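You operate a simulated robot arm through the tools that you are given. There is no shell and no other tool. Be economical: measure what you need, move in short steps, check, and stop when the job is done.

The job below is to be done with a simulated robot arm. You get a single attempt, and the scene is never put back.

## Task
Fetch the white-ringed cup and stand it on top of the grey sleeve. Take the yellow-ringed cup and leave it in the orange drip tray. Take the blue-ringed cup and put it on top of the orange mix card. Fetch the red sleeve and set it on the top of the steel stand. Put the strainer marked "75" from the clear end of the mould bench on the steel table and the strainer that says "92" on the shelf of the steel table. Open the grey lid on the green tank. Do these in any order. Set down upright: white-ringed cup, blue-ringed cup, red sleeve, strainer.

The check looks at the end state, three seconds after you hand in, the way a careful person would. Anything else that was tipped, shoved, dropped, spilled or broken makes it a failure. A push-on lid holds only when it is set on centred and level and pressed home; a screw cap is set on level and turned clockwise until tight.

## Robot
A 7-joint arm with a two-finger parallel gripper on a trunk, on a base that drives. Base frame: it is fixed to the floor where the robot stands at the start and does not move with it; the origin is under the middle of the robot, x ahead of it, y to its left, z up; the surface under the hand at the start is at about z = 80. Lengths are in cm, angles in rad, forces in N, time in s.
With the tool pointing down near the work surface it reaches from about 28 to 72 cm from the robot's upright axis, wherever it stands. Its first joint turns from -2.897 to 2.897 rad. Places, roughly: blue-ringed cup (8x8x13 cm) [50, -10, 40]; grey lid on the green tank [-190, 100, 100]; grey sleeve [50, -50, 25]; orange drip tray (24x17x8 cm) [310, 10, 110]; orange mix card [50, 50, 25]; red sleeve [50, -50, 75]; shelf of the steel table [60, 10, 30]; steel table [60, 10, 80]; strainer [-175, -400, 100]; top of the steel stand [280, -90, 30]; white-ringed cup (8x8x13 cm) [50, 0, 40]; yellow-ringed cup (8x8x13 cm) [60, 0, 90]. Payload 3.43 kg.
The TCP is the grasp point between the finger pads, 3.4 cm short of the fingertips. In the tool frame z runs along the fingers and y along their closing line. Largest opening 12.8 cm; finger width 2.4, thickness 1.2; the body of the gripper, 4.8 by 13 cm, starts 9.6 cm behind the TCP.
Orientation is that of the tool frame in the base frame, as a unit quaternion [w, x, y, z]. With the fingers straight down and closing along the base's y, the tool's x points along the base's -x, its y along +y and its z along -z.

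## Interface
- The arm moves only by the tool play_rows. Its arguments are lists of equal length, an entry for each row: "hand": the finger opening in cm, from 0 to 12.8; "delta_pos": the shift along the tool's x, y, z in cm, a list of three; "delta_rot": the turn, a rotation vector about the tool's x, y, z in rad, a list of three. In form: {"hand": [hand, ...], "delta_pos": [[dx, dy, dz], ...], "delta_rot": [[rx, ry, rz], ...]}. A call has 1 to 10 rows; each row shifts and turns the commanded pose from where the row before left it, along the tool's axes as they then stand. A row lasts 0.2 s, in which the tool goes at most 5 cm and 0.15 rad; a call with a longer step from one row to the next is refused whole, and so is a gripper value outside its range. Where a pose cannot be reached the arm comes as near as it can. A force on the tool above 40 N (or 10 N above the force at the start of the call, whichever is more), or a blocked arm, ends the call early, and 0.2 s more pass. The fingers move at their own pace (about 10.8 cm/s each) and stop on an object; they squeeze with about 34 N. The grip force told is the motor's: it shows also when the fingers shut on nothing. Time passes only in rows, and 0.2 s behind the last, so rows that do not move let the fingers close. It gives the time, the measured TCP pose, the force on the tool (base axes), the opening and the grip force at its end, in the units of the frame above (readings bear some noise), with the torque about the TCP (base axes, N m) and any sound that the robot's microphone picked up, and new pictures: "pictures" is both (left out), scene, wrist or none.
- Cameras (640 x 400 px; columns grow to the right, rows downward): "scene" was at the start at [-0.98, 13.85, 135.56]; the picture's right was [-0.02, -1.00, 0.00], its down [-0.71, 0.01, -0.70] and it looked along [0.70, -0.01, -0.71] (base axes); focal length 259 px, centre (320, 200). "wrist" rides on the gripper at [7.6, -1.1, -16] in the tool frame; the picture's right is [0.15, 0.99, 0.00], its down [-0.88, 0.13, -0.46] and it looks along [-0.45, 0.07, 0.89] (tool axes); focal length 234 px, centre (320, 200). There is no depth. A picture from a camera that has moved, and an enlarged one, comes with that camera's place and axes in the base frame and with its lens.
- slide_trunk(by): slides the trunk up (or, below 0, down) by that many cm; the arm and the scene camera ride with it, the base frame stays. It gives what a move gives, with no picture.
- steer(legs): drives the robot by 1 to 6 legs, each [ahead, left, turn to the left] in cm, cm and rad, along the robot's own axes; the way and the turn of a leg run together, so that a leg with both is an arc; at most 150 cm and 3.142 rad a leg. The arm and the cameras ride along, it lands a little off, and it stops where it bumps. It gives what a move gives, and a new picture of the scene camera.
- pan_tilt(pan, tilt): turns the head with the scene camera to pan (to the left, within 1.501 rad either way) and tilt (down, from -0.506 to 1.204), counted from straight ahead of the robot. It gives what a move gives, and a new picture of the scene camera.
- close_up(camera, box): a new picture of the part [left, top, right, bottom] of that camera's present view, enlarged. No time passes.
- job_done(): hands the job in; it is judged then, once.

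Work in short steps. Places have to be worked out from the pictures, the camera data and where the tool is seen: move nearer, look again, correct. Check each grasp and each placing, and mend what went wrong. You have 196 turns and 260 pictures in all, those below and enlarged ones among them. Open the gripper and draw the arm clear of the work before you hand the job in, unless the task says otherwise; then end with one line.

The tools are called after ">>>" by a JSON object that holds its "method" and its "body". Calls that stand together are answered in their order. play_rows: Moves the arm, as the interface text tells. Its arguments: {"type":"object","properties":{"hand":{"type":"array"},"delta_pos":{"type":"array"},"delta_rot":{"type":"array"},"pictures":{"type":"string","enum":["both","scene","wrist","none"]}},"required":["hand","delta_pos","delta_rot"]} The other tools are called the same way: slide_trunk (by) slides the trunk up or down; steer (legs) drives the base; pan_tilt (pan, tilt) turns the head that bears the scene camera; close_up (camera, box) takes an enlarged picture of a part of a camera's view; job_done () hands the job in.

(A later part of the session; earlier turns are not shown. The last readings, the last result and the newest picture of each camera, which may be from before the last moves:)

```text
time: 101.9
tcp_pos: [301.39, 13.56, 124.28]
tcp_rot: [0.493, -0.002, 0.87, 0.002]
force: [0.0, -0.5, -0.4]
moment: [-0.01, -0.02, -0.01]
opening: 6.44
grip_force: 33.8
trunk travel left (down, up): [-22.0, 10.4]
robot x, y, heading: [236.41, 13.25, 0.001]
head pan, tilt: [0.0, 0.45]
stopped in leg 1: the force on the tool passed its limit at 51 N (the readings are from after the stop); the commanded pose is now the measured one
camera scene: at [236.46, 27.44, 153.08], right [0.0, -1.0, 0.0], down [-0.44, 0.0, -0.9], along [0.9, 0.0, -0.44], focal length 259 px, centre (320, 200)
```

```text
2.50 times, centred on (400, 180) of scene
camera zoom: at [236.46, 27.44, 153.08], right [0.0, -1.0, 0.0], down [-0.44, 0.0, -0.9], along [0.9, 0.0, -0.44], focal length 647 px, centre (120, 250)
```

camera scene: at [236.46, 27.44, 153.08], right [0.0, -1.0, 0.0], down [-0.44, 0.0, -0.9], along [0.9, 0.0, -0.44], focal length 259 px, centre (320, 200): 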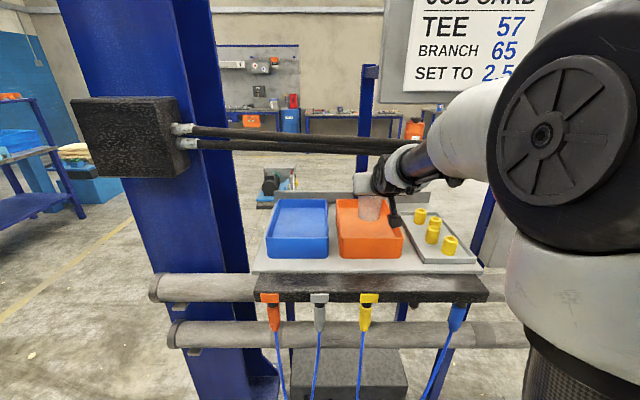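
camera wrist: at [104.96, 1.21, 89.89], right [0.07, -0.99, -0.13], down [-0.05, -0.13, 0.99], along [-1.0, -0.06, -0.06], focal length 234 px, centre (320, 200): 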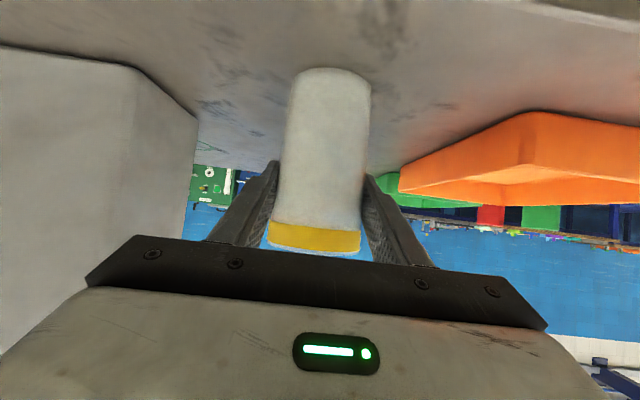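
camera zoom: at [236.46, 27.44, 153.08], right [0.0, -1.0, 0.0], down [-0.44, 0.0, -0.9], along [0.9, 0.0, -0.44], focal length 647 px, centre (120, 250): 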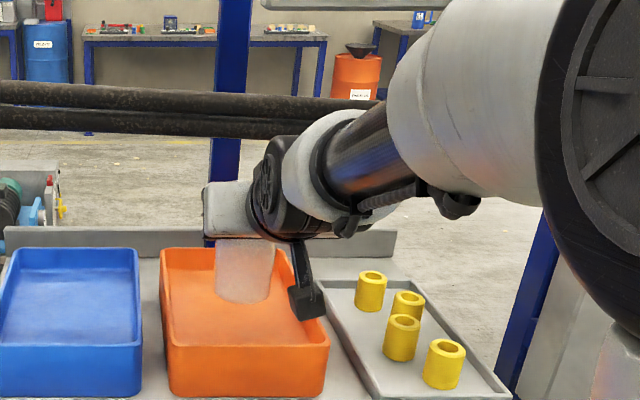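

The wrist ring brushes the cable; the cup is already inside the rim, so descending clears it. I go down 6 cm.

>>> {"method": "play_rows", "body": {"hand": [5, 5, 5, 5], "delta_pos": [[0.6, 0, -0.1], [1.73, 0, 1.0], [1.73, 0, 1.0], [1.3, 0, 0.75]], "delta_rot": [[0, -0.015, 0], [0, 0, 0], [0, 0, 0], [0, 0, 0]], "pictures": "both"}}

```text
time: 102.9
tcp_pos: [301.24, 13.35, 118.9]
tcp_rot: [0.505, 0.0, 0.863, 0.001]
force: [2.3, -0.5, 20.9]
moment: [0.02, -0.04, -0.01]
opening: 6.48
grip_force: 34.1
trunk travel left (down, up): [-22.0, 10.4]
robot x, y, heading: [236.3, 13.54, -0.002]
head pan, tilt: [0.0, 0.45]
camera scene: at [236.34, 27.43, 153.13], right [0.0, -1.0, 0.0], down [-0.43, 0.0, -0.9], along [0.9, 0.0, -0.43], focal length 259 px, centre (320, 200)
camera wrist: at [283.59, 12.21, 120.14], right [-0.07, 0.99, -0.13], down [0.03, 0.13, 0.99], along [1.0, 0.07, -0.04], focal length 234 px, centre (320, 200)
```

scene: 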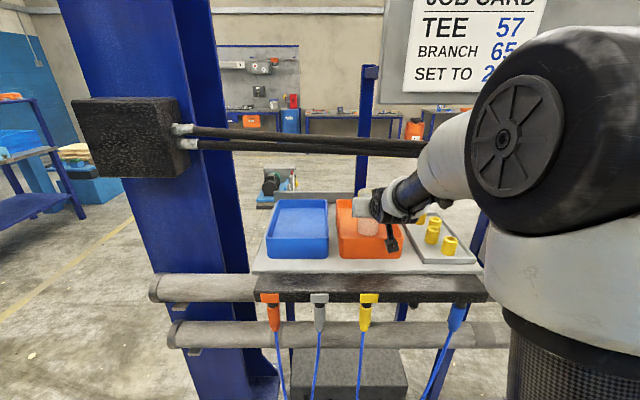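
wrist: 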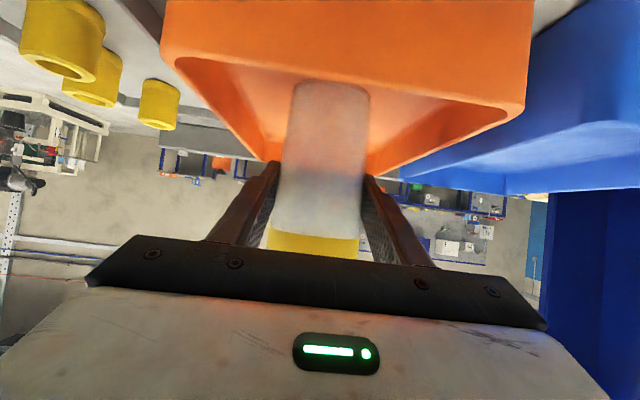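

Contact of 21 N upward: the cup sits on the tray floor (bottom edge hidden behind the front wall). I ease up slightly, open, and back away up-tool.

>>> {"method": "play_rows", "body": {"hand": [5, 9.5, 9.5, 9.5], "delta_pos": [[-0.35, 0, -0.2], [0, 0, 0], [0, 0, 0], [0, 0, 0]], "delta_rot": [[0, 0, 0], [0, 0, 0], [0, 0, 0], [0, 0, 0]], "pictures": "both"}}

```text
time: 103.9
tcp_pos: [301.17, 13.46, 118.79]
tcp_rot: [0.499, -0.001, 0.867, 0.001]
force: [1.0, 0.9, 0.7]
moment: [0.0, -0.03, -0.03]
opening: 9.5
grip_force: 0.0
trunk travel left (down, up): [-22.0, 10.4]
robot x, y, heading: [236.16, 13.47, -0.0]
head pan, tilt: [0.0, 0.45]
camera scene: at [236.46, 27.44, 153.07], right [0.0, -1.0, 0.0], down [-0.44, 0.0, -0.9], along [0.9, 0.0, -0.44], focal length 259 px, centre (320, 200)
camera wrist: at [283.51, 12.26, 120.15], right [-0.07, 0.99, -0.13], down [0.05, 0.13, 0.99], along [1.0, 0.07, -0.06], focal length 234 px, centre (320, 200)
```

scene: 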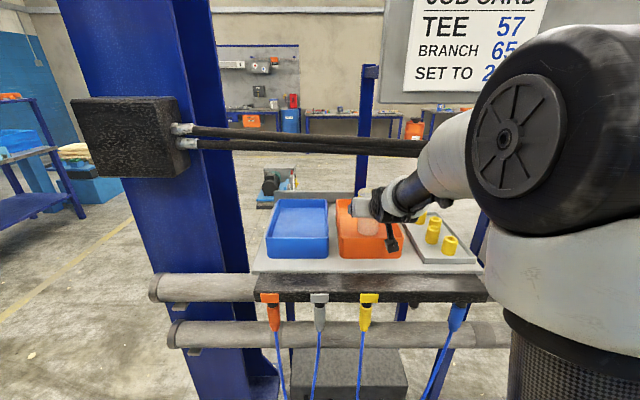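
wrist: 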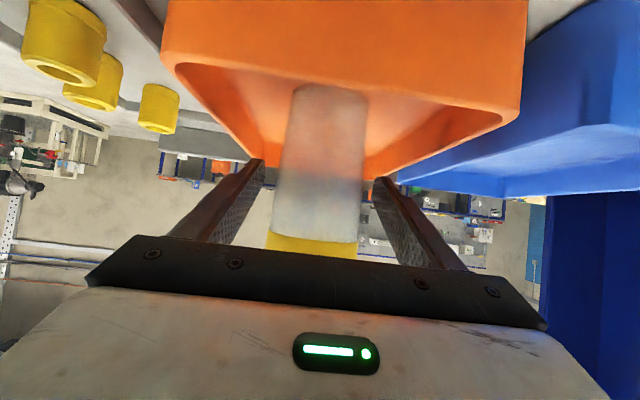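

Cup released and standing. I withdraw along the tool axis.

>>> {"method": "play_rows", "body": {"hand": [10, 10, 10, 10, 10], "delta_pos": [[0, 0, -3], [0, 0, -4], [0, 0, -4], [0, 0, -4], [0, 0, -4]], "delta_rot": [[0, 0, 0], [0, 0, 0], [0, 0, 0], [0, 0, 0], [0, 0, 0]], "pictures": "both"}}

```text
time: 105.1
tcp_pos: [284.57, 13.47, 128.21]
tcp_rot: [0.501, -0.001, 0.866, 0.001]
force: [0.2, 0.8, -1.0]
moment: [-0.01, 0.01, -0.01]
opening: 9.99
grip_force: 0.0
trunk travel left (down, up): [-22.0, 10.4]
robot x, y, heading: [236.44, 13.37, 0.004]
head pan, tilt: [0.0, 0.45]
camera scene: at [236.44, 27.44, 153.08], right [0.0, -1.0, 0.0], down [-0.43, 0.0, -0.9], along [0.9, 0.0, -0.43], focal length 259 px, centre (320, 200)
camera wrist: at [267.03, 12.24, 129.57], right [-0.07, 0.99, -0.13], down [0.05, 0.13, 0.99], along [1.0, 0.07, -0.06], focal length 234 px, centre (320, 200)
```

scene: 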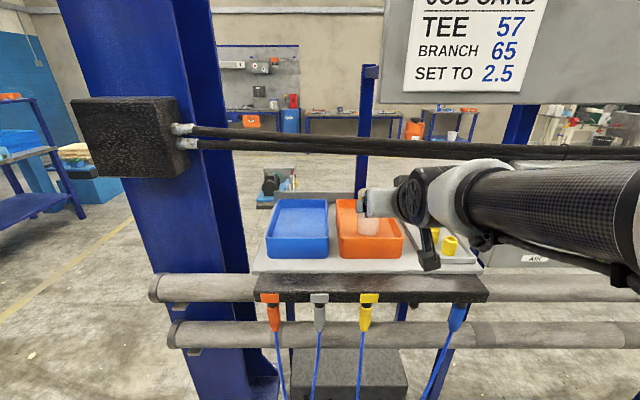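
wrist: 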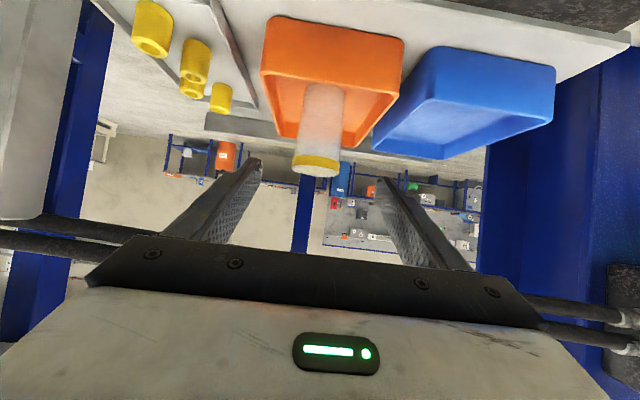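

The yellow cup is in the drip tray, upright. I back off and look at the steel stand to the right.

>>> {"method": "steer", "body": {"legs": [[-50, 0, 0]]}}

>>> {"method": "pan_tilt", "body": {"pan": -0.75, "tilt": 0.55}}

```text
time: 108.1
tcp_pos: [234.7, 13.32, 128.17]
tcp_rot: [0.5, 0.001, 0.866, 0.0]
force: [-1.0, -0.1, 0.2]
moment: [-0.02, 0.01, 0.0]
opening: 10.0
grip_force: 0.1
trunk travel left (down, up): [-22.0, 10.4]
robot x, y, heading: [186.06, 13.5, -0.001]
head pan, tilt: [0.0, 0.45]
camera scene: at [186.51, 27.39, 153.07], right [0.0, -1.0, 0.0], down [-0.44, 0.0, -0.9], along [0.9, 0.0, -0.44], focal length 259 px, centre (320, 200)
```

scene: 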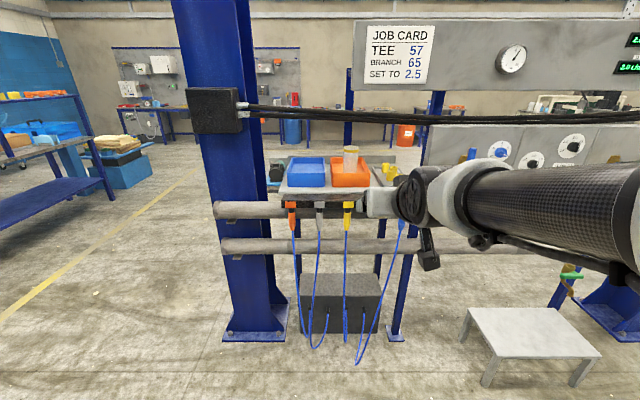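

```text
time: 109.2
tcp_pos: [234.69, 13.2, 128.07]
tcp_rot: [0.499, 0.001, 0.866, 0.0]
force: [0.5, -0.1, 0.5]
moment: [0.01, -0.01, -0.05]
opening: 10.01
grip_force: 0.1
trunk travel left (down, up): [-22.0, 10.4]
robot x, y, heading: [186.96, 13.09, -0.002]
head pan, tilt: [-0.75, 0.55]
camera scene: at [185.93, 24.4, 152.65], right [-0.33, -0.94, 0.0], down [-0.45, 0.16, -0.88], along [0.83, -0.29, -0.48], focal length 259 px, centre (320, 200)
```

scene: 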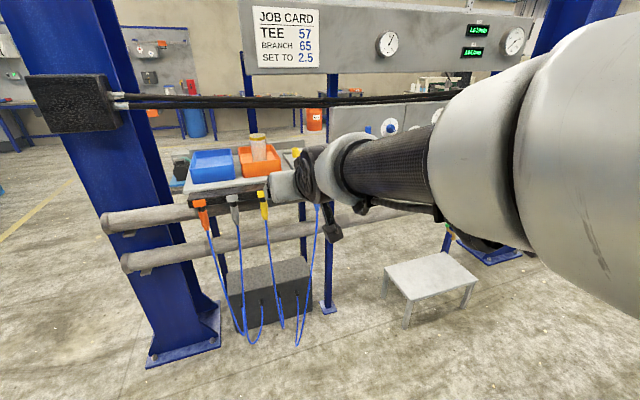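

Stand top spans about x 266–295, y −57…−109, open from the front. Now I drive to the table's right end to take the red sleeve, bringing the tool back to vertical first.

>>> {"method": "play_rows", "body": {"hand": [10, 10, 10, 10, 10, 10, 10], "delta_pos": [[0, 0, 0], [0, 0, 0], [0, 0, 0], [0, 0, 0], [0, 0, 0], [0, 0, 0], [0, 0, 0]], "delta_rot": [[0, 0.15, 0], [0, 0.15, 0], [0, 0.15, 0], [0, 0.15, 0], [0, 0.15, 0], [0, 0.15, 0], [0, 0.147, 0]], "pictures": "none"}}

>>> {"method": "steer", "body": {"legs": [[0, -125, 0], [-141, 0, 0], [0, 0, 1.571]]}}

>>> {"method": "slide_trunk", "body": {"by": -14.5}}

>>> {"method": "pan_tilt", "body": {"pan": 0.0, "tilt": 0.8}}

```text
time: 110.8
tcp_pos: [234.69, 13.37, 128.1]
tcp_rot: [-0.001, 0.001, 1.0, 0.001]
force: [-1.4, 1.1, 0.7]
moment: [0.02, -0.03, -0.01]
opening: 10.0
grip_force: 0.1
trunk travel left (down, up): [-22.0, 10.4]
robot x, y, heading: [186.2, 13.38, 0.001]
head pan, tilt: [-0.75, 0.55]
```

```text
time: 133.6
tcp_pos: [46.1, -64.09, 128.2]
tcp_rot: [-0.001, -0.703, 0.711, 0.001]
force: [-0.5, 0.5, 0.5]
moment: [0.01, 0.02, 0.0]
opening: 10.0
grip_force: 0.0
trunk travel left (down, up): [-22.0, 10.4]
robot x, y, heading: [45.35, -112.59, 1.557]
head pan, tilt: [-0.75, 0.55]
camera scene: at [37.5, -114.88, 152.17], right [0.72, -0.69, 0.0], down [-0.36, -0.38, -0.85], along [0.59, 0.62, -0.52], focal length 259 px, centre (320, 200)
```

scene: 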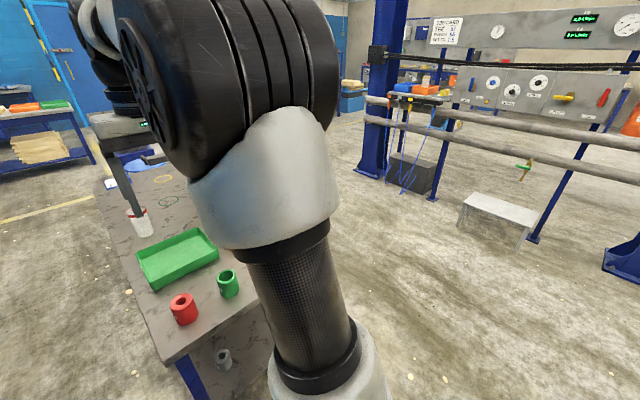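

```text
time: 135.3
tcp_pos: [46.13, -64.23, 113.58]
tcp_rot: [-0.001, -0.703, 0.711, 0.001]
force: [-0.4, -0.3, 0.1]
moment: [0.0, 0.0, 0.02]
opening: 10.0
grip_force: 0.1
trunk travel left (down, up): [-7.5, 24.9]
robot x, y, heading: [45.34, -112.6, 1.559]
head pan, tilt: [-0.75, 0.55]
```

```text
time: 136.4
tcp_pos: [46.13, -64.26, 113.74]
tcp_rot: [0.0, -0.703, 0.711, 0.0]
force: [0.6, 0.0, -0.4]
moment: [0.02, -0.03, 0.04]
opening: 10.0
grip_force: 0.1
trunk travel left (down, up): [-7.5, 24.9]
robot x, y, heading: [45.11, -112.86, 1.56]
head pan, tilt: [0.0, 0.799]
camera scene: at [31.4, -113.31, 135.53], right [1.0, -0.01, 0.0], down [-0.01, -0.72, -0.7], along [0.01, 0.7, -0.72], focal length 259 px, centre (320, 200)
```

scene: 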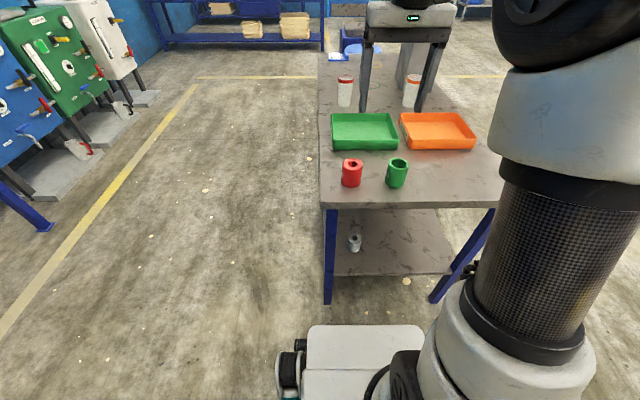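

I enlarge the sleeves and the grey sleeve on the shelf.

>>> {"method": "close_up", "body": {"camera": "scene", "box": [310, 140, 470, 260]}}

>>> {"method": "close_up", "body": {"camera": "wrist", "box": [0, 0, 640, 400]}}

```text
3.33 times, centred on (390, 200) of scene
camera zoom: at [31.4, -113.31, 135.53], right [1.0, -0.01, 0.0], down [-0.01, -0.72, -0.7], along [0.01, 0.7, -0.72], focal length 863 px, centre (87, 200)
```

zoom: 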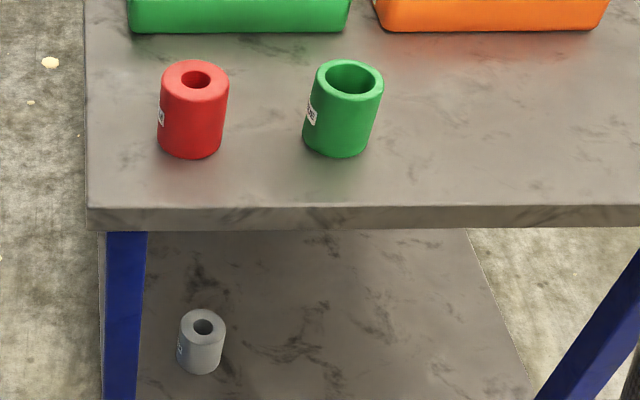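

```text
1.00 times, centred on (320, 200) of wrist (not enlarged: the box is as wide or as high as the picture)
camera zoom: at [47.18, -71.83, 129.6], right [-0.99, -0.14, 0.0], down [-0.12, 0.88, 0.46], along [-0.06, 0.45, -0.89], focal length 234 px, centre (320, 200)
```

zoom: 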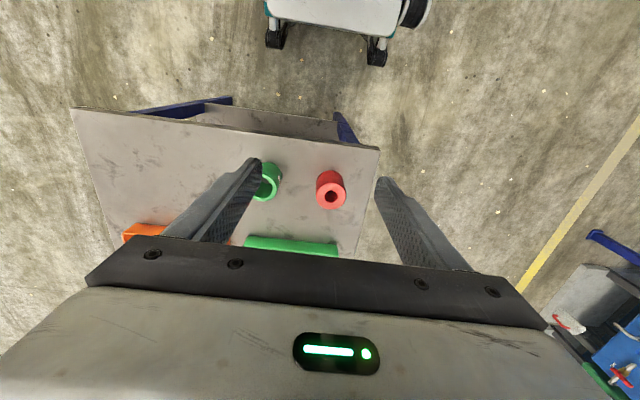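

Red sleeve top works out at (41.9, −51.5, 87), diameter ≈6. I move above it and descend partway.

>>> {"method": "play_rows", "body": {"hand": [9, 9, 9, 9, 9, 9, 9], "delta_pos": [[-4, 1.4, 0], [-4, 1.5, 2], [-4.7, 1.47, 3], [0, 0, 4], [0, 0, 4], [0, 0, 3], [0, 0, 0]], "delta_rot": [[0, 0, 0], [0, 0, 0], [0, 0, 0], [0, 0, 0], [0, 0, 0], [0, 0, 0], [0, 0, 0]], "pictures": "wrist"}}

```text
refused: row 3 steps farther than a row can; nothing moved
```

Row 3 was slightly too long; I split it.

>>> {"method": "play_rows", "body": {"hand": [9, 9, 9, 9, 9, 9, 9], "delta_pos": [[-4, 1.4, 0], [-4, 1.5, 2], [-3.7, 1.47, 2], [-1, 0, 4], [0, 0, 4], [0, 0, 4], [0, 0, 0]], "delta_rot": [[0, 0, 0], [0, 0, 0], [0, 0, 0], [0, 0, 0], [0, 0, 0], [0, 0, 0], [0, 0, 0]], "pictures": "wrist"}}

```text
time: 138.0
tcp_pos: [41.94, -51.36, 97.64]
tcp_rot: [-0.001, -0.702, 0.712, 0.001]
force: [-0.4, 0.8, 0.0]
moment: [-0.01, 0.02, -0.02]
opening: 9.0
grip_force: 0.0
trunk travel left (down, up): [-7.5, 24.9]
robot x, y, heading: [45.61, -112.51, 1.558]
head pan, tilt: [0.0, 0.799]
camera wrist: at [43.01, -59.03, 113.51], right [-0.99, -0.13, 0.0], down [-0.12, 0.88, 0.46], along [-0.06, 0.45, -0.89], focal length 234 px, centre (320, 200)
```

wrist: 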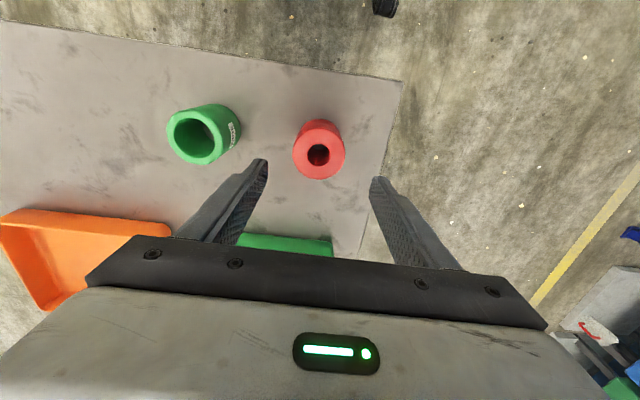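

Well centred. I descend to z ≈ 84.2 and close.

>>> {"method": "play_rows", "body": {"hand": [9, 9, 9, 9, 9, 4, 4, 4, 4], "delta_pos": [[0, 0, 4], [0, 0, 4], [0, 0, 3], [0, 0, 1.8], [0, 0, 0.6], [0, 0, 0], [0, 0, 0], [0, 0, 0], [0, 0, 0]], "delta_rot": [[0, 0, 0], [0, 0, 0], [0, 0, 0], [0, 0, 0], [0, 0, 0], [0, 0, 0], [0, 0, 0], [0, 0, 0], [0, 0, 0]], "pictures": "wrist"}}

```text
time: 140.0
tcp_pos: [41.93, -51.49, 84.26]
tcp_rot: [0.0, -0.703, 0.711, 0.001]
force: [-1.1, 0.8, 0.2]
moment: [0.03, 0.01, 0.02]
opening: 6.12
grip_force: 34.0
trunk travel left (down, up): [-7.5, 24.9]
robot x, y, heading: [45.44, -112.36, 1.558]
head pan, tilt: [0.0, 0.799]
camera wrist: at [42.92, -59.07, 100.22], right [-0.99, -0.14, 0.0], down [-0.12, 0.88, 0.46], along [-0.06, 0.45, -0.89], focal length 234 px, centre (320, 200)
```

wrist: 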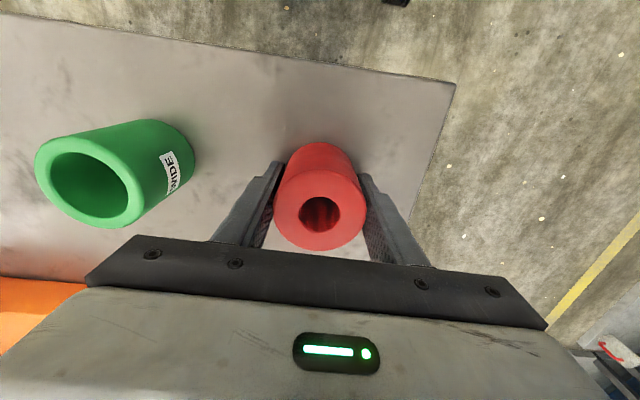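

Red sleeve held (6.1 cm). Lift, pull in, and drive toward the stand.

>>> {"method": "play_rows", "body": {"hand": [4, 4, 4, 4, 4, 4, 4, 4, 4], "delta_pos": [[0, 0, -2], [0, 0, -4], [0, 0, -4], [0, 0, -4], [0, 0, -4], [0, 0, -4], [3, 0, -3], [4, 0, 0], [4, 0, 0]], "delta_rot": [[0, 0, 0], [0, 0, 0], [0, 0, 0], [0, 0, 0], [0, 0, 0], [0, 0, 0], [0, 0, 0], [0, 0, 0], [0, 0, 0]], "pictures": "none"}}

>>> {"method": "steer", "body": {"legs": [[0, 0, -1.559], [140, 0, 0], [20, 28, 0]]}}

>>> {"method": "pan_tilt", "body": {"pan": 0.0, "tilt": 0.7}}

```text
time: 142.0
tcp_pos: [41.58, -62.5, 109.35]
tcp_rot: [-0.001, -0.703, 0.711, 0.001]
force: [0.3, 0.6, -0.8]
moment: [-0.05, 0.01, 0.01]
opening: 6.09
grip_force: 34.3
trunk travel left (down, up): [-7.5, 24.9]
robot x, y, heading: [45.39, -112.37, 1.558]
head pan, tilt: [0.0, 0.799]
```

```text
time: 155.8
tcp_pos: [255.36, -81.0, 109.28]
tcp_rot: [0.0, 0.002, 1.0, 0.001]
force: [-0.2, -0.8, -1.1]
moment: [0.0, 0.0, 0.0]
opening: 6.11
grip_force: 34.0
trunk travel left (down, up): [-7.5, 24.9]
robot x, y, heading: [205.4, -84.81, -0.009]
head pan, tilt: [0.0, 0.799]
camera scene: at [204.37, -71.1, 135.53], right [-0.01, -1.0, 0.0], down [-0.72, 0.0, -0.7], along [0.7, 0.0, -0.72], focal length 259 px, centre (320, 200)
```

scene: 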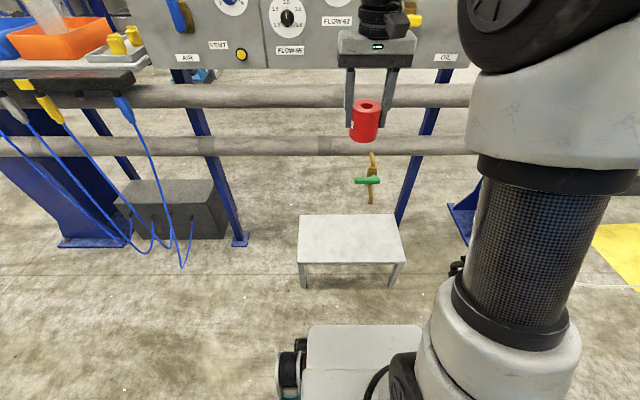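

```text
time: 156.5
tcp_pos: [255.38, -80.93, 109.36]
tcp_rot: [0.0, 0.003, 1.0, 0.0]
force: [-0.3, -0.4, -1.5]
moment: [0.0, 0.0, -0.01]
opening: 6.1
grip_force: 34.6
trunk travel left (down, up): [-7.5, 24.9]
robot x, y, heading: [205.38, -85.57, -0.006]
head pan, tilt: [0.0, 0.7]
camera scene: at [204.8, -71.1, 136.35], right [-0.01, -1.0, 0.0], down [-0.64, 0.0, -0.76], along [0.76, 0.0, -0.64], focal length 259 px, centre (320, 200)
```

scene: 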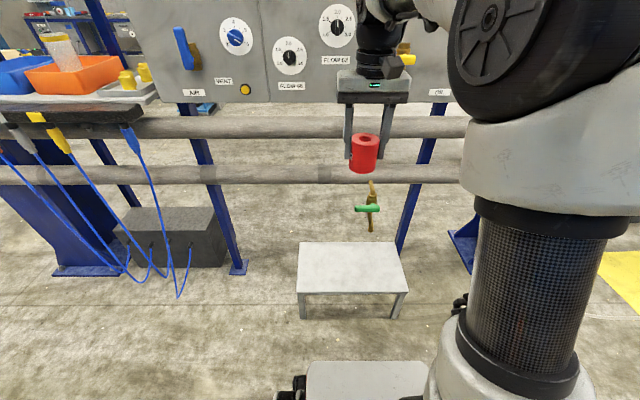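

Stand top centre ≈ (281, −87). I drive so the sleeve is over its near half, lower the trunk, and start down.

>>> {"method": "steer", "body": {"legs": [[16, -6, 0.006]]}}

>>> {"method": "slide_trunk", "body": {"by": -7}}

>>> {"method": "play_rows", "body": {"hand": [4, 4, 4, 4, 4, 4, 4, 4, 4], "delta_pos": [[-1, 0, 4], [-1, 0, 4], [-1, 0, 4], [-1, 0, 4], [-1, 0, 4], [0, 0, 4], [0, 0, 4], [0, 0, 4], [0, 0, 4]], "delta_rot": [[0, 0, 0], [0, 0, 0], [0, 0, 0], [0, 0, 0], [0, 0, 0], [0, 0, 0], [0, 0, 0], [0, 0, 0], [0, 0, 0]], "pictures": "both"}}

```text
time: 158.0
tcp_pos: [271.24, -86.86, 109.29]
tcp_rot: [-0.001, 0.0, 1.0, -0.001]
force: [0.2, 1.1, -2.0]
moment: [-0.01, -0.01, -0.01]
opening: 6.09
grip_force: 34.4
trunk travel left (down, up): [-7.5, 24.9]
robot x, y, heading: [221.01, -91.25, -0.002]
head pan, tilt: [0.0, 0.7]
camera scene: at [220.64, -77.17, 136.35], right [0.0, -1.0, 0.0], down [-0.64, 0.0, -0.76], along [0.76, 0.0, -0.64], focal length 259 px, centre (320, 200)
```

scene: 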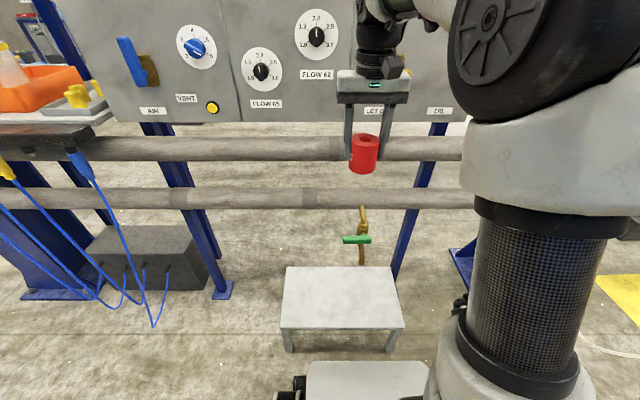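

```text
time: 159.0
tcp_pos: [271.26, -86.83, 102.36]
tcp_rot: [0.0, 0.0, 1.0, 0.001]
force: [0.4, 1.3, -1.3]
moment: [0.0, 0.01, 0.0]
opening: 6.1
grip_force: 34.1
trunk travel left (down, up): [-0.5, 31.9]
robot x, y, heading: [221.34, -91.23, -0.0]
head pan, tilt: [0.0, 0.7]
```

```text
time: 161.0
tcp_pos: [276.13, -86.79, 65.93]
tcp_rot: [-0.001, 0.0, 1.0, 0.001]
force: [-5.4, 0.7, 0.1]
moment: [0.01, -0.17, 0.01]
opening: 6.04
grip_force: 33.6
trunk travel left (down, up): [-0.5, 31.9]
robot x, y, heading: [221.25, -90.81, 0.002]
head pan, tilt: [0.0, 0.7]
camera scene: at [220.62, -77.18, 129.31], right [0.0, -1.0, 0.0], down [-0.64, 0.0, -0.77], along [0.77, 0.0, -0.64], focal length 259 px, centre (320, 200)
camera wrist: at [268.62, -88.05, 82.02], right [-0.15, 0.99, 0.0], down [0.88, 0.13, 0.45], along [0.45, 0.07, -0.89], focal length 234 px, centre (320, 200)
```

scene: 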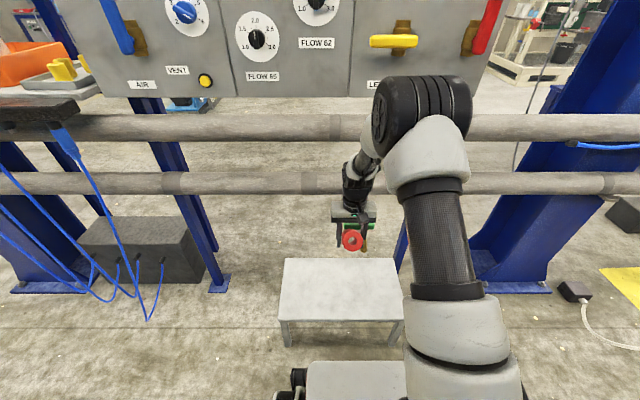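
wrist: 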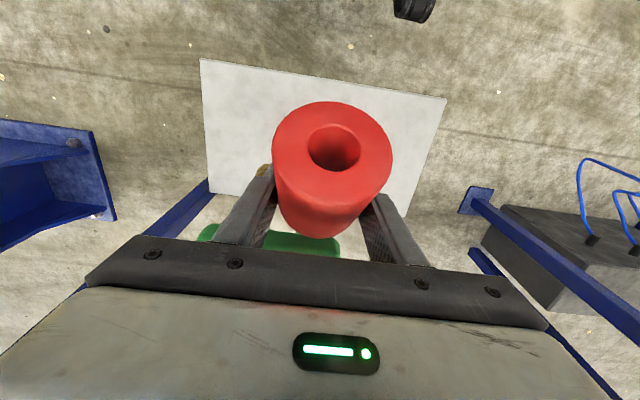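

The sleeve or fingers touch the green valve handle behind (−5 N in x), and the sleeve looks tilted. I pull back toward the robot at once.

>>> {"method": "play_rows", "body": {"hand": [4, 4, 4, 4], "delta_pos": [[2, 0, 0], [2, 0, 0], [2, 0, 0], [0, 0, 0]], "delta_rot": [[0, 0, 0], [0, 0, 0], [0, 0, 0], [0, 0, 0]], "pictures": "both"}}

>>> {"method": "close_up", "body": {"camera": "scene", "box": [270, 150, 470, 310]}}

```text
time: 162.0
tcp_pos: [270.18, -86.82, 66.29]
tcp_rot: [0.0, 0.0, 1.0, 0.0]
force: [-0.6, -0.7, -0.9]
moment: [-0.01, -0.01, 0.0]
opening: 6.06
grip_force: 34.1
trunk travel left (down, up): [-0.5, 31.9]
robot x, y, heading: [221.49, -91.0, -0.001]
head pan, tilt: [0.0, 0.7]
camera scene: at [220.65, -77.17, 129.35], right [0.0, -1.0, 0.0], down [-0.64, 0.0, -0.76], along [0.76, 0.0, -0.64], focal length 259 px, centre (320, 200)
camera wrist: at [262.71, -88.01, 82.29], right [-0.15, 0.99, 0.0], down [0.88, 0.13, 0.46], along [0.45, 0.07, -0.89], focal length 234 px, centre (320, 200)
```

scene: 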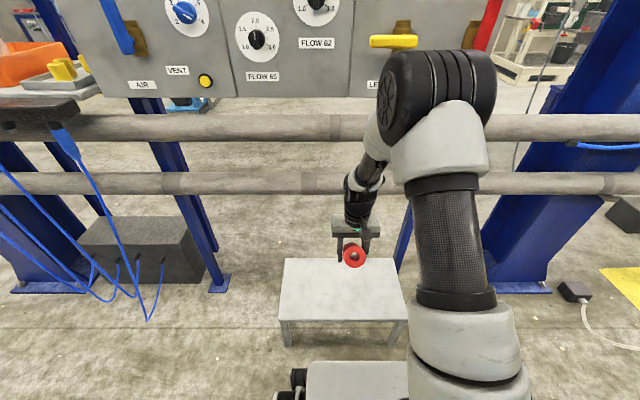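
wrist: 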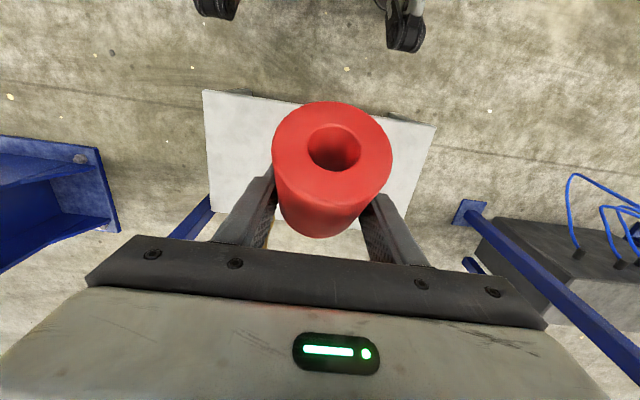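

```text
2.50 times, centred on (370, 230) of scene
camera zoom: at [220.65, -77.17, 129.35], right [0.0, -1.0, 0.0], down [-0.64, 0.0, -0.76], along [0.76, 0.0, -0.64], focal length 647 px, centre (195, 125)
```

zoom: 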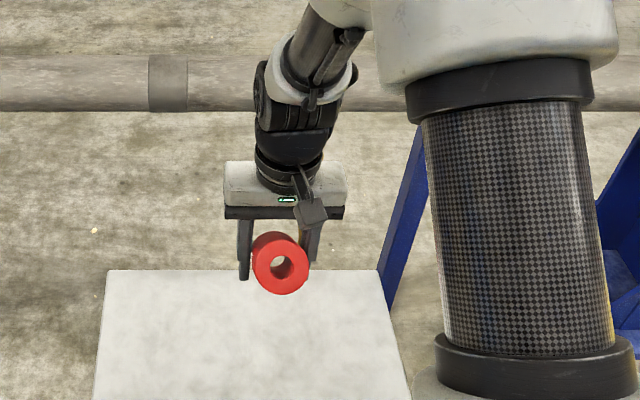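

The handle turned the sleeve back in the grip by roughly 40°. I shift 14 cm left, away from the valve, and inspect both sleeve and valve.

>>> {"method": "steer", "body": {"legs": [[0, 14, 0]]}}

>>> {"method": "close_up", "body": {"camera": "scene", "box": [290, 180, 450, 280]}}

```text
time: 164.0
tcp_pos: [270.31, -72.94, 66.33]
tcp_rot: [0.0, 0.0, 1.0, -0.001]
force: [0.2, -1.0, -1.6]
moment: [-0.02, -0.04, -0.01]
opening: 6.07
grip_force: 33.8
trunk travel left (down, up): [-0.5, 31.9]
robot x, y, heading: [221.51, -77.36, 0.001]
head pan, tilt: [0.0, 0.7]
camera scene: at [220.65, -63.23, 129.36], right [0.0, -1.0, 0.0], down [-0.64, 0.0, -0.76], along [0.76, 0.0, -0.64], focal length 259 px, centre (320, 200)
```

scene: 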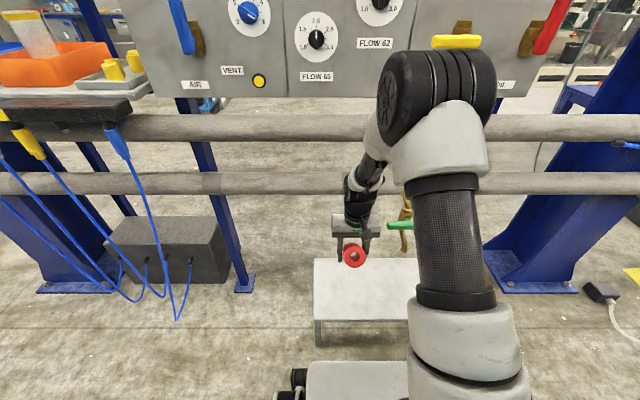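

```text
4.00 times, centred on (370, 230) of scene
camera zoom: at [220.65, -63.23, 129.36], right [0.0, -1.0, 0.0], down [-0.64, 0.0, -0.76], along [0.76, 0.0, -0.64], focal length 1035 px, centre (120, 80)
```

zoom: 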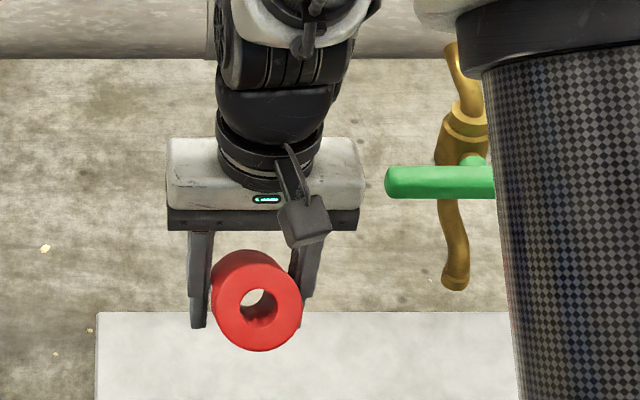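

The sleeve leans about 50° (top toward me); the valve handle still sits level as before. I'll tilt the tool 0.4 rad the other way and then let the stand push it upright, while going down to z≈48.

>>> {"method": "play_rows", "body": {"hand": [4, 4, 4, 4, 4, 4, 4], "delta_pos": [[0, 0, 4], [0, 0, 4], [0, 0, 4], [0, 0, 4], [0, 0, 0], [0, 0, 0], [0, 0, 0]], "delta_rot": [[0, 0, 0], [0, 0, 0], [0, 0, 0], [0, 0, 0], [0, 0.14, 0], [0, 0.14, 0], [0, 0.12, 0]], "pictures": "both"}}

>>> {"method": "close_up", "body": {"camera": "scene", "box": [290, 180, 450, 320]}}

```text
time: 165.6
tcp_pos: [270.25, -72.92, 50.41]
tcp_rot: [-0.2, 0.0, 0.98, 0.001]
force: [-0.4, -0.5, -1.2]
moment: [0.02, -0.03, -0.01]
opening: 6.07
grip_force: 33.8
trunk travel left (down, up): [-0.5, 31.9]
robot x, y, heading: [221.13, -77.11, -0.002]
head pan, tilt: [0.0, 0.7]
camera scene: at [220.63, -63.23, 129.36], right [0.0, -1.0, 0.0], down [-0.64, 0.0, -0.77], along [0.77, 0.0, -0.64], focal length 259 px, centre (320, 200)
camera wrist: at [269.6, -73.98, 68.04], right [-0.13, 0.99, 0.06], down [0.99, 0.13, 0.08], along [0.07, 0.07, -1.0], focal length 234 px, centre (320, 200)
```

scene: 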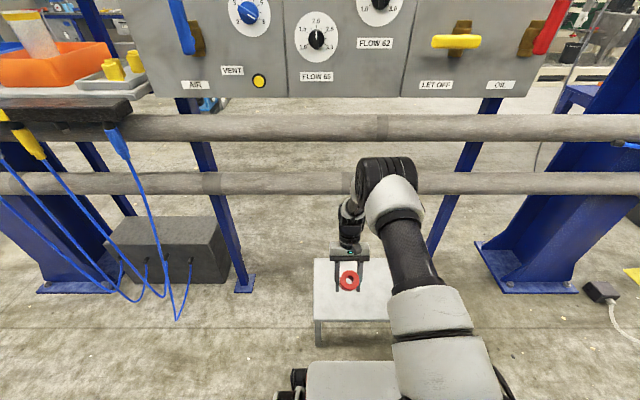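
wrist: 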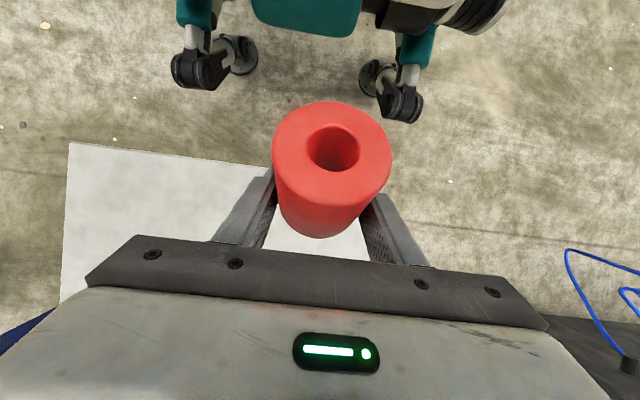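

```text
2.86 times, centred on (370, 250) of scene
camera zoom: at [220.63, -63.23, 129.36], right [0.0, -1.0, 0.0], down [-0.64, 0.0, -0.77], along [0.77, 0.0, -0.64], focal length 740 px, centre (177, 57)
```

zoom: 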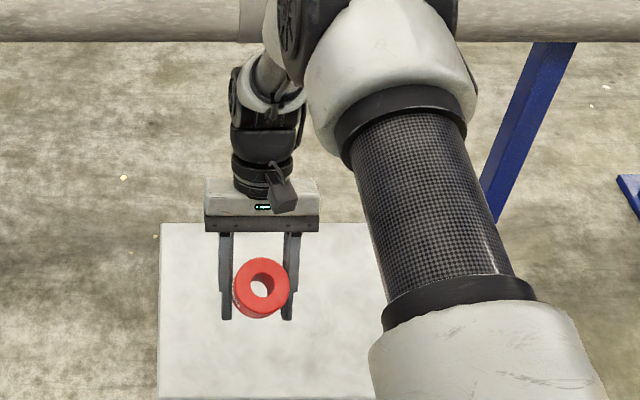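

The lean is now about 30°. I move 3 cm forward and 9.5 cm down.

>>> {"method": "play_rows", "body": {"hand": [4, 4, 4, 4], "delta_pos": [[-2.15, 0, 2.53], [-2.15, 0, 2.53], [-2.15, 0, 2.53], [0, 0, 0]], "delta_rot": [[0, 0, 0], [0, 0, 0], [0, 0, 0], [0, 0.15, 0]], "pictures": "both"}}

>>> {"method": "close_up", "body": {"camera": "scene", "box": [290, 180, 450, 320]}}

```text
time: 166.6
tcp_pos: [273.22, -72.8, 40.87]
tcp_rot: [-0.271, 0.0, 0.963, 0.001]
force: [-0.6, -0.7, -0.7]
moment: [0.01, -0.05, 0.01]
opening: 6.04
grip_force: 33.8
trunk travel left (down, up): [-0.5, 31.9]
robot x, y, heading: [221.28, -77.18, -0.004]
head pan, tilt: [0.0, 0.7]
camera scene: at [220.6, -63.23, 129.37], right [0.0, -1.0, 0.0], down [-0.64, 0.0, -0.77], along [0.77, 0.0, -0.64], focal length 259 px, centre (320, 200)
camera wrist: at [275.14, -74.11, 58.44], right [-0.12, 0.99, 0.08], down [0.99, 0.13, -0.07], along [-0.08, 0.07, -0.99], focal length 234 px, centre (320, 200)
```

scene: 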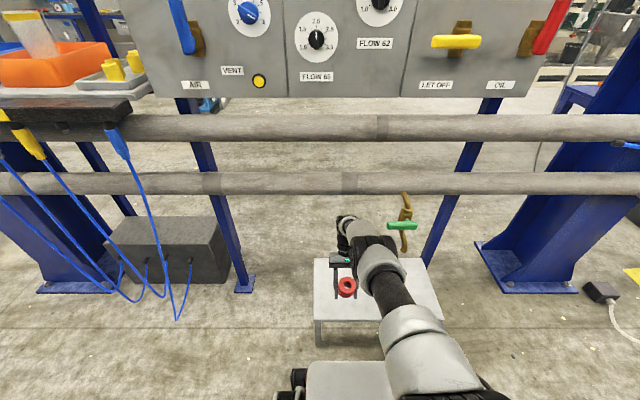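
wrist: 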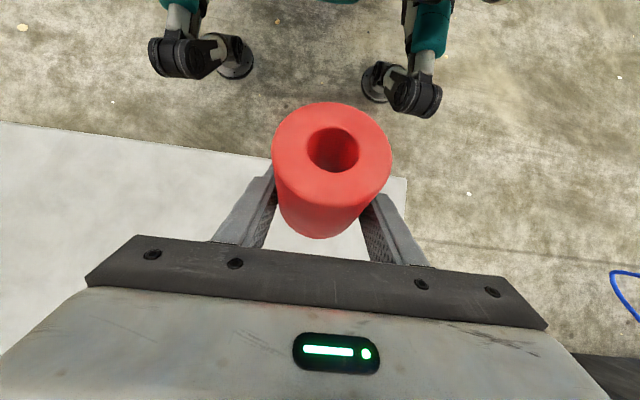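

```text
2.86 times, centred on (370, 250) of scene
camera zoom: at [220.6, -63.23, 129.37], right [0.0, -1.0, 0.0], down [-0.64, 0.0, -0.77], along [0.77, 0.0, -0.64], focal length 740 px, centre (177, 57)
```

zoom: 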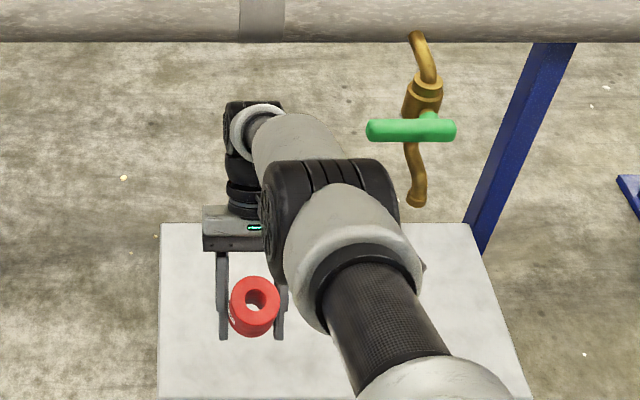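

About 20° remain. I lower nearly to contact, moving 2 cm forward.

>>> {"method": "play_rows", "body": {"hand": [4, 4, 4, 4], "delta_pos": [[-1.45, 0, 1.07], [-1.45, 0, 1.07], [-1.4, 0, 1.06], [0, 0, 0]], "delta_rot": [[0, 0, 0], [0, 0, 0], [0, 0, 0], [0, 0.1, 0]], "pictures": "none"}}

>>> {"method": "close_up", "body": {"camera": "scene", "box": [310, 220, 430, 320]}}

```text
time: 167.6
tcp_pos: [270.4, -73.8, 39.59]
tcp_rot: [-0.319, 0.0, 0.948, 0.0]
force: [-0.3, -0.5, -1.5]
moment: [0.0, 0.03, -0.03]
opening: 6.06
grip_force: 34.6
out of reach, approached as far as the arm can: row 1, 2, 3, 4
trunk travel left (down, up): [-0.5, 31.9]
robot x, y, heading: [221.43, -77.57, 0.001]
head pan, tilt: [0.0, 0.7]
```

```text
4.00 times, centred on (370, 270) of scene
camera zoom: at [220.65, -63.23, 129.35], right [0.0, -1.0, 0.0], down [-0.64, 0.0, -0.76], along [0.76, 0.0, -0.64], focal length 1035 px, centre (120, -80)
```

zoom: 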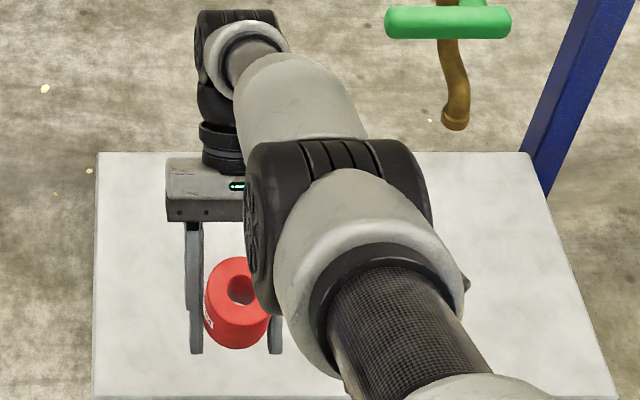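

The arm is near its reach limit; I drive the base 6 cm nearer (front stays clear of the stand).

>>> {"method": "steer", "body": {"legs": [[6, 0, 0]]}}

>>> {"method": "play_rows", "body": {"hand": [4, 4, 4], "delta_pos": [[-0.6, 0, 0.8], [-0.6, 0, 0.8], [-0.6, 0, 0.8]], "delta_rot": [[0, 0, 0], [0, 0, 0], [0, 0, 0]], "pictures": "scene"}}

```text
time: 168.6
tcp_pos: [276.34, -73.87, 39.55]
tcp_rot: [-0.319, 0.001, 0.948, 0.001]
force: [-0.8, 0.8, -1.5]
moment: [0.04, -0.03, 0.01]
opening: 6.03
grip_force: 34.4
trunk travel left (down, up): [-0.5, 31.9]
robot x, y, heading: [227.2, -77.33, -0.0]
head pan, tilt: [0.0, 0.7]
camera scene: at [226.6, -63.23, 129.36], right [0.0, -1.0, 0.0], down [-0.64, 0.0, -0.76], along [0.76, 0.0, -0.64], focal length 259 px, centre (320, 200)
```

scene: 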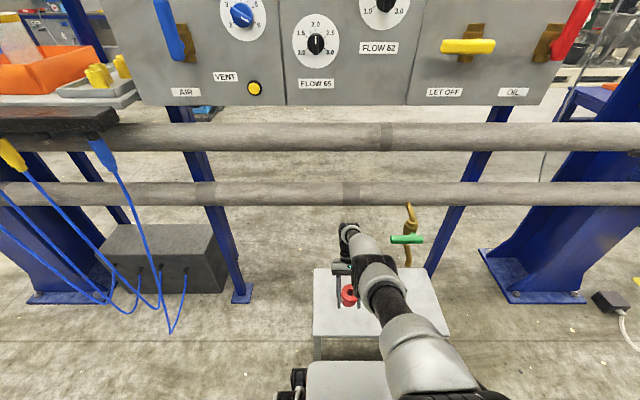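

```text
time: 169.4
tcp_pos: [275.3, -74.09, 37.9]
tcp_rot: [-0.319, 0.001, 0.948, 0.002]
force: [-0.1, 0.0, -2.4]
moment: [-0.02, -0.04, -0.01]
opening: 6.05
grip_force: 34.0
out of reach, approached as far as the arm can: row 1, 2, 3
trunk travel left (down, up): [-0.5, 31.9]
robot x, y, heading: [227.48, -77.36, 0.003]
head pan, tilt: [0.0, 0.7]
camera scene: at [226.6, -63.23, 129.36], right [0.0, -1.0, 0.0], down [-0.64, 0.0, -0.76], along [0.76, 0.0, -0.64], focal length 259 px, centre (320, 200)
```

scene: 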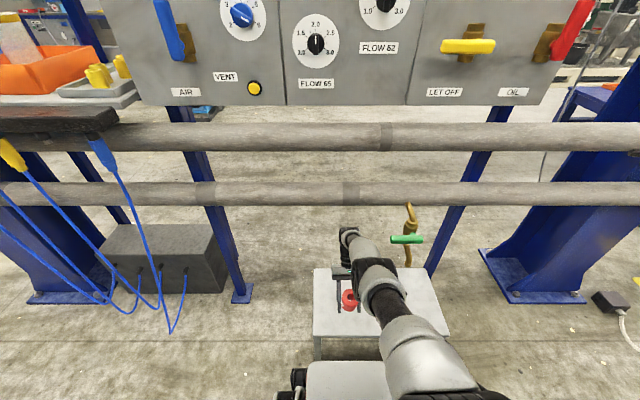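

Reach limit again; I take back 0.15 rad of tilt (which frees reach) and lower.

>>> {"method": "play_rows", "body": {"hand": [4, 4, 4, 4, 4], "delta_pos": [[0, 0, 0], [-0.36, 0, 0.66], [-0.36, 0, 0.66], [-0.24, 0, 0.44], [-0.24, 0, 0.44]], "delta_rot": [[0, -0.15, 0], [0, 0, 0], [0, 0, 0], [0, 0, 0], [0, 0, 0]], "pictures": "none"}}

>>> {"method": "close_up", "body": {"camera": "scene", "box": [310, 240, 410, 320]}}

```text
time: 170.6
tcp_pos: [275.39, -74.11, 35.45]
tcp_rot: [-0.247, 0.0, 0.969, 0.001]
force: [1.2, 0.1, -1.4]
moment: [0.02, -0.05, 0.01]
opening: 6.03
grip_force: 34.0
trunk travel left (down, up): [-0.5, 31.9]
robot x, y, heading: [227.11, -77.25, -0.002]
head pan, tilt: [0.0, 0.7]
```

```text
5.00 times, centred on (360, 280) of scene
camera zoom: at [226.6, -63.23, 129.36], right [0.0, -1.0, 0.0], down [-0.64, 0.0, -0.76], along [0.76, 0.0, -0.64], focal length 1294 px, centre (120, -200)
```

zoom: 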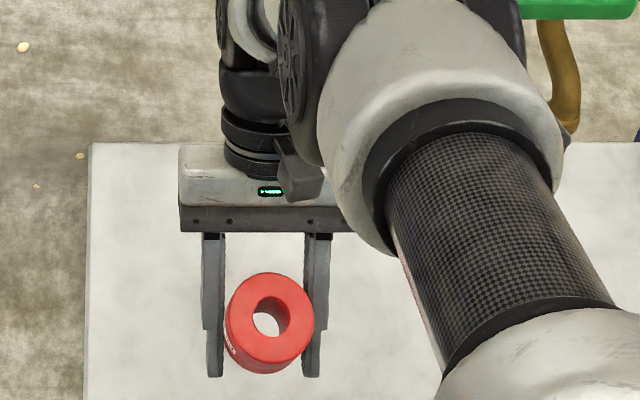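

No contact yet; I continue down in small steps.

>>> {"method": "play_rows", "body": {"hand": [4, 4, 4, 4, 4], "delta_pos": [[-0.19, 0, 0.35], [-0.19, 0, 0.35], [-0.14, 0, 0.26], [-0.14, 0, 0.26], [0, 0, 0]], "delta_rot": [[0, 0, 0], [0, 0, 0], [0, 0, 0], [0, 0, 0], [0, 0, 0]], "pictures": "none"}}

>>> {"method": "close_up", "body": {"camera": "scene", "box": [310, 240, 410, 320]}}

```text
time: 171.8
tcp_pos: [275.49, -74.1, 33.91]
tcp_rot: [-0.248, 0.001, 0.969, 0.002]
force: [0.1, 1.0, -1.7]
moment: [0.02, 0.01, 0.0]
opening: 6.02
grip_force: 34.4
trunk travel left (down, up): [-0.5, 31.9]
robot x, y, heading: [227.38, -76.83, -0.0]
head pan, tilt: [0.0, 0.7]
```

```text
5.00 times, centred on (360, 280) of scene
camera zoom: at [226.61, -63.23, 129.35], right [0.0, -1.0, 0.0], down [-0.64, 0.0, -0.76], along [0.76, 0.0, -0.64], focal length 1294 px, centre (120, -200)
```

zoom: 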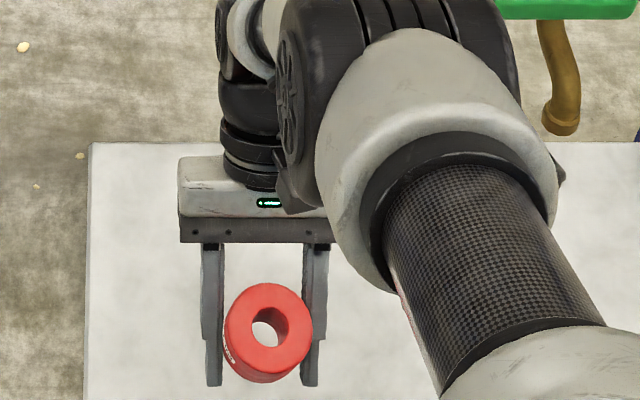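

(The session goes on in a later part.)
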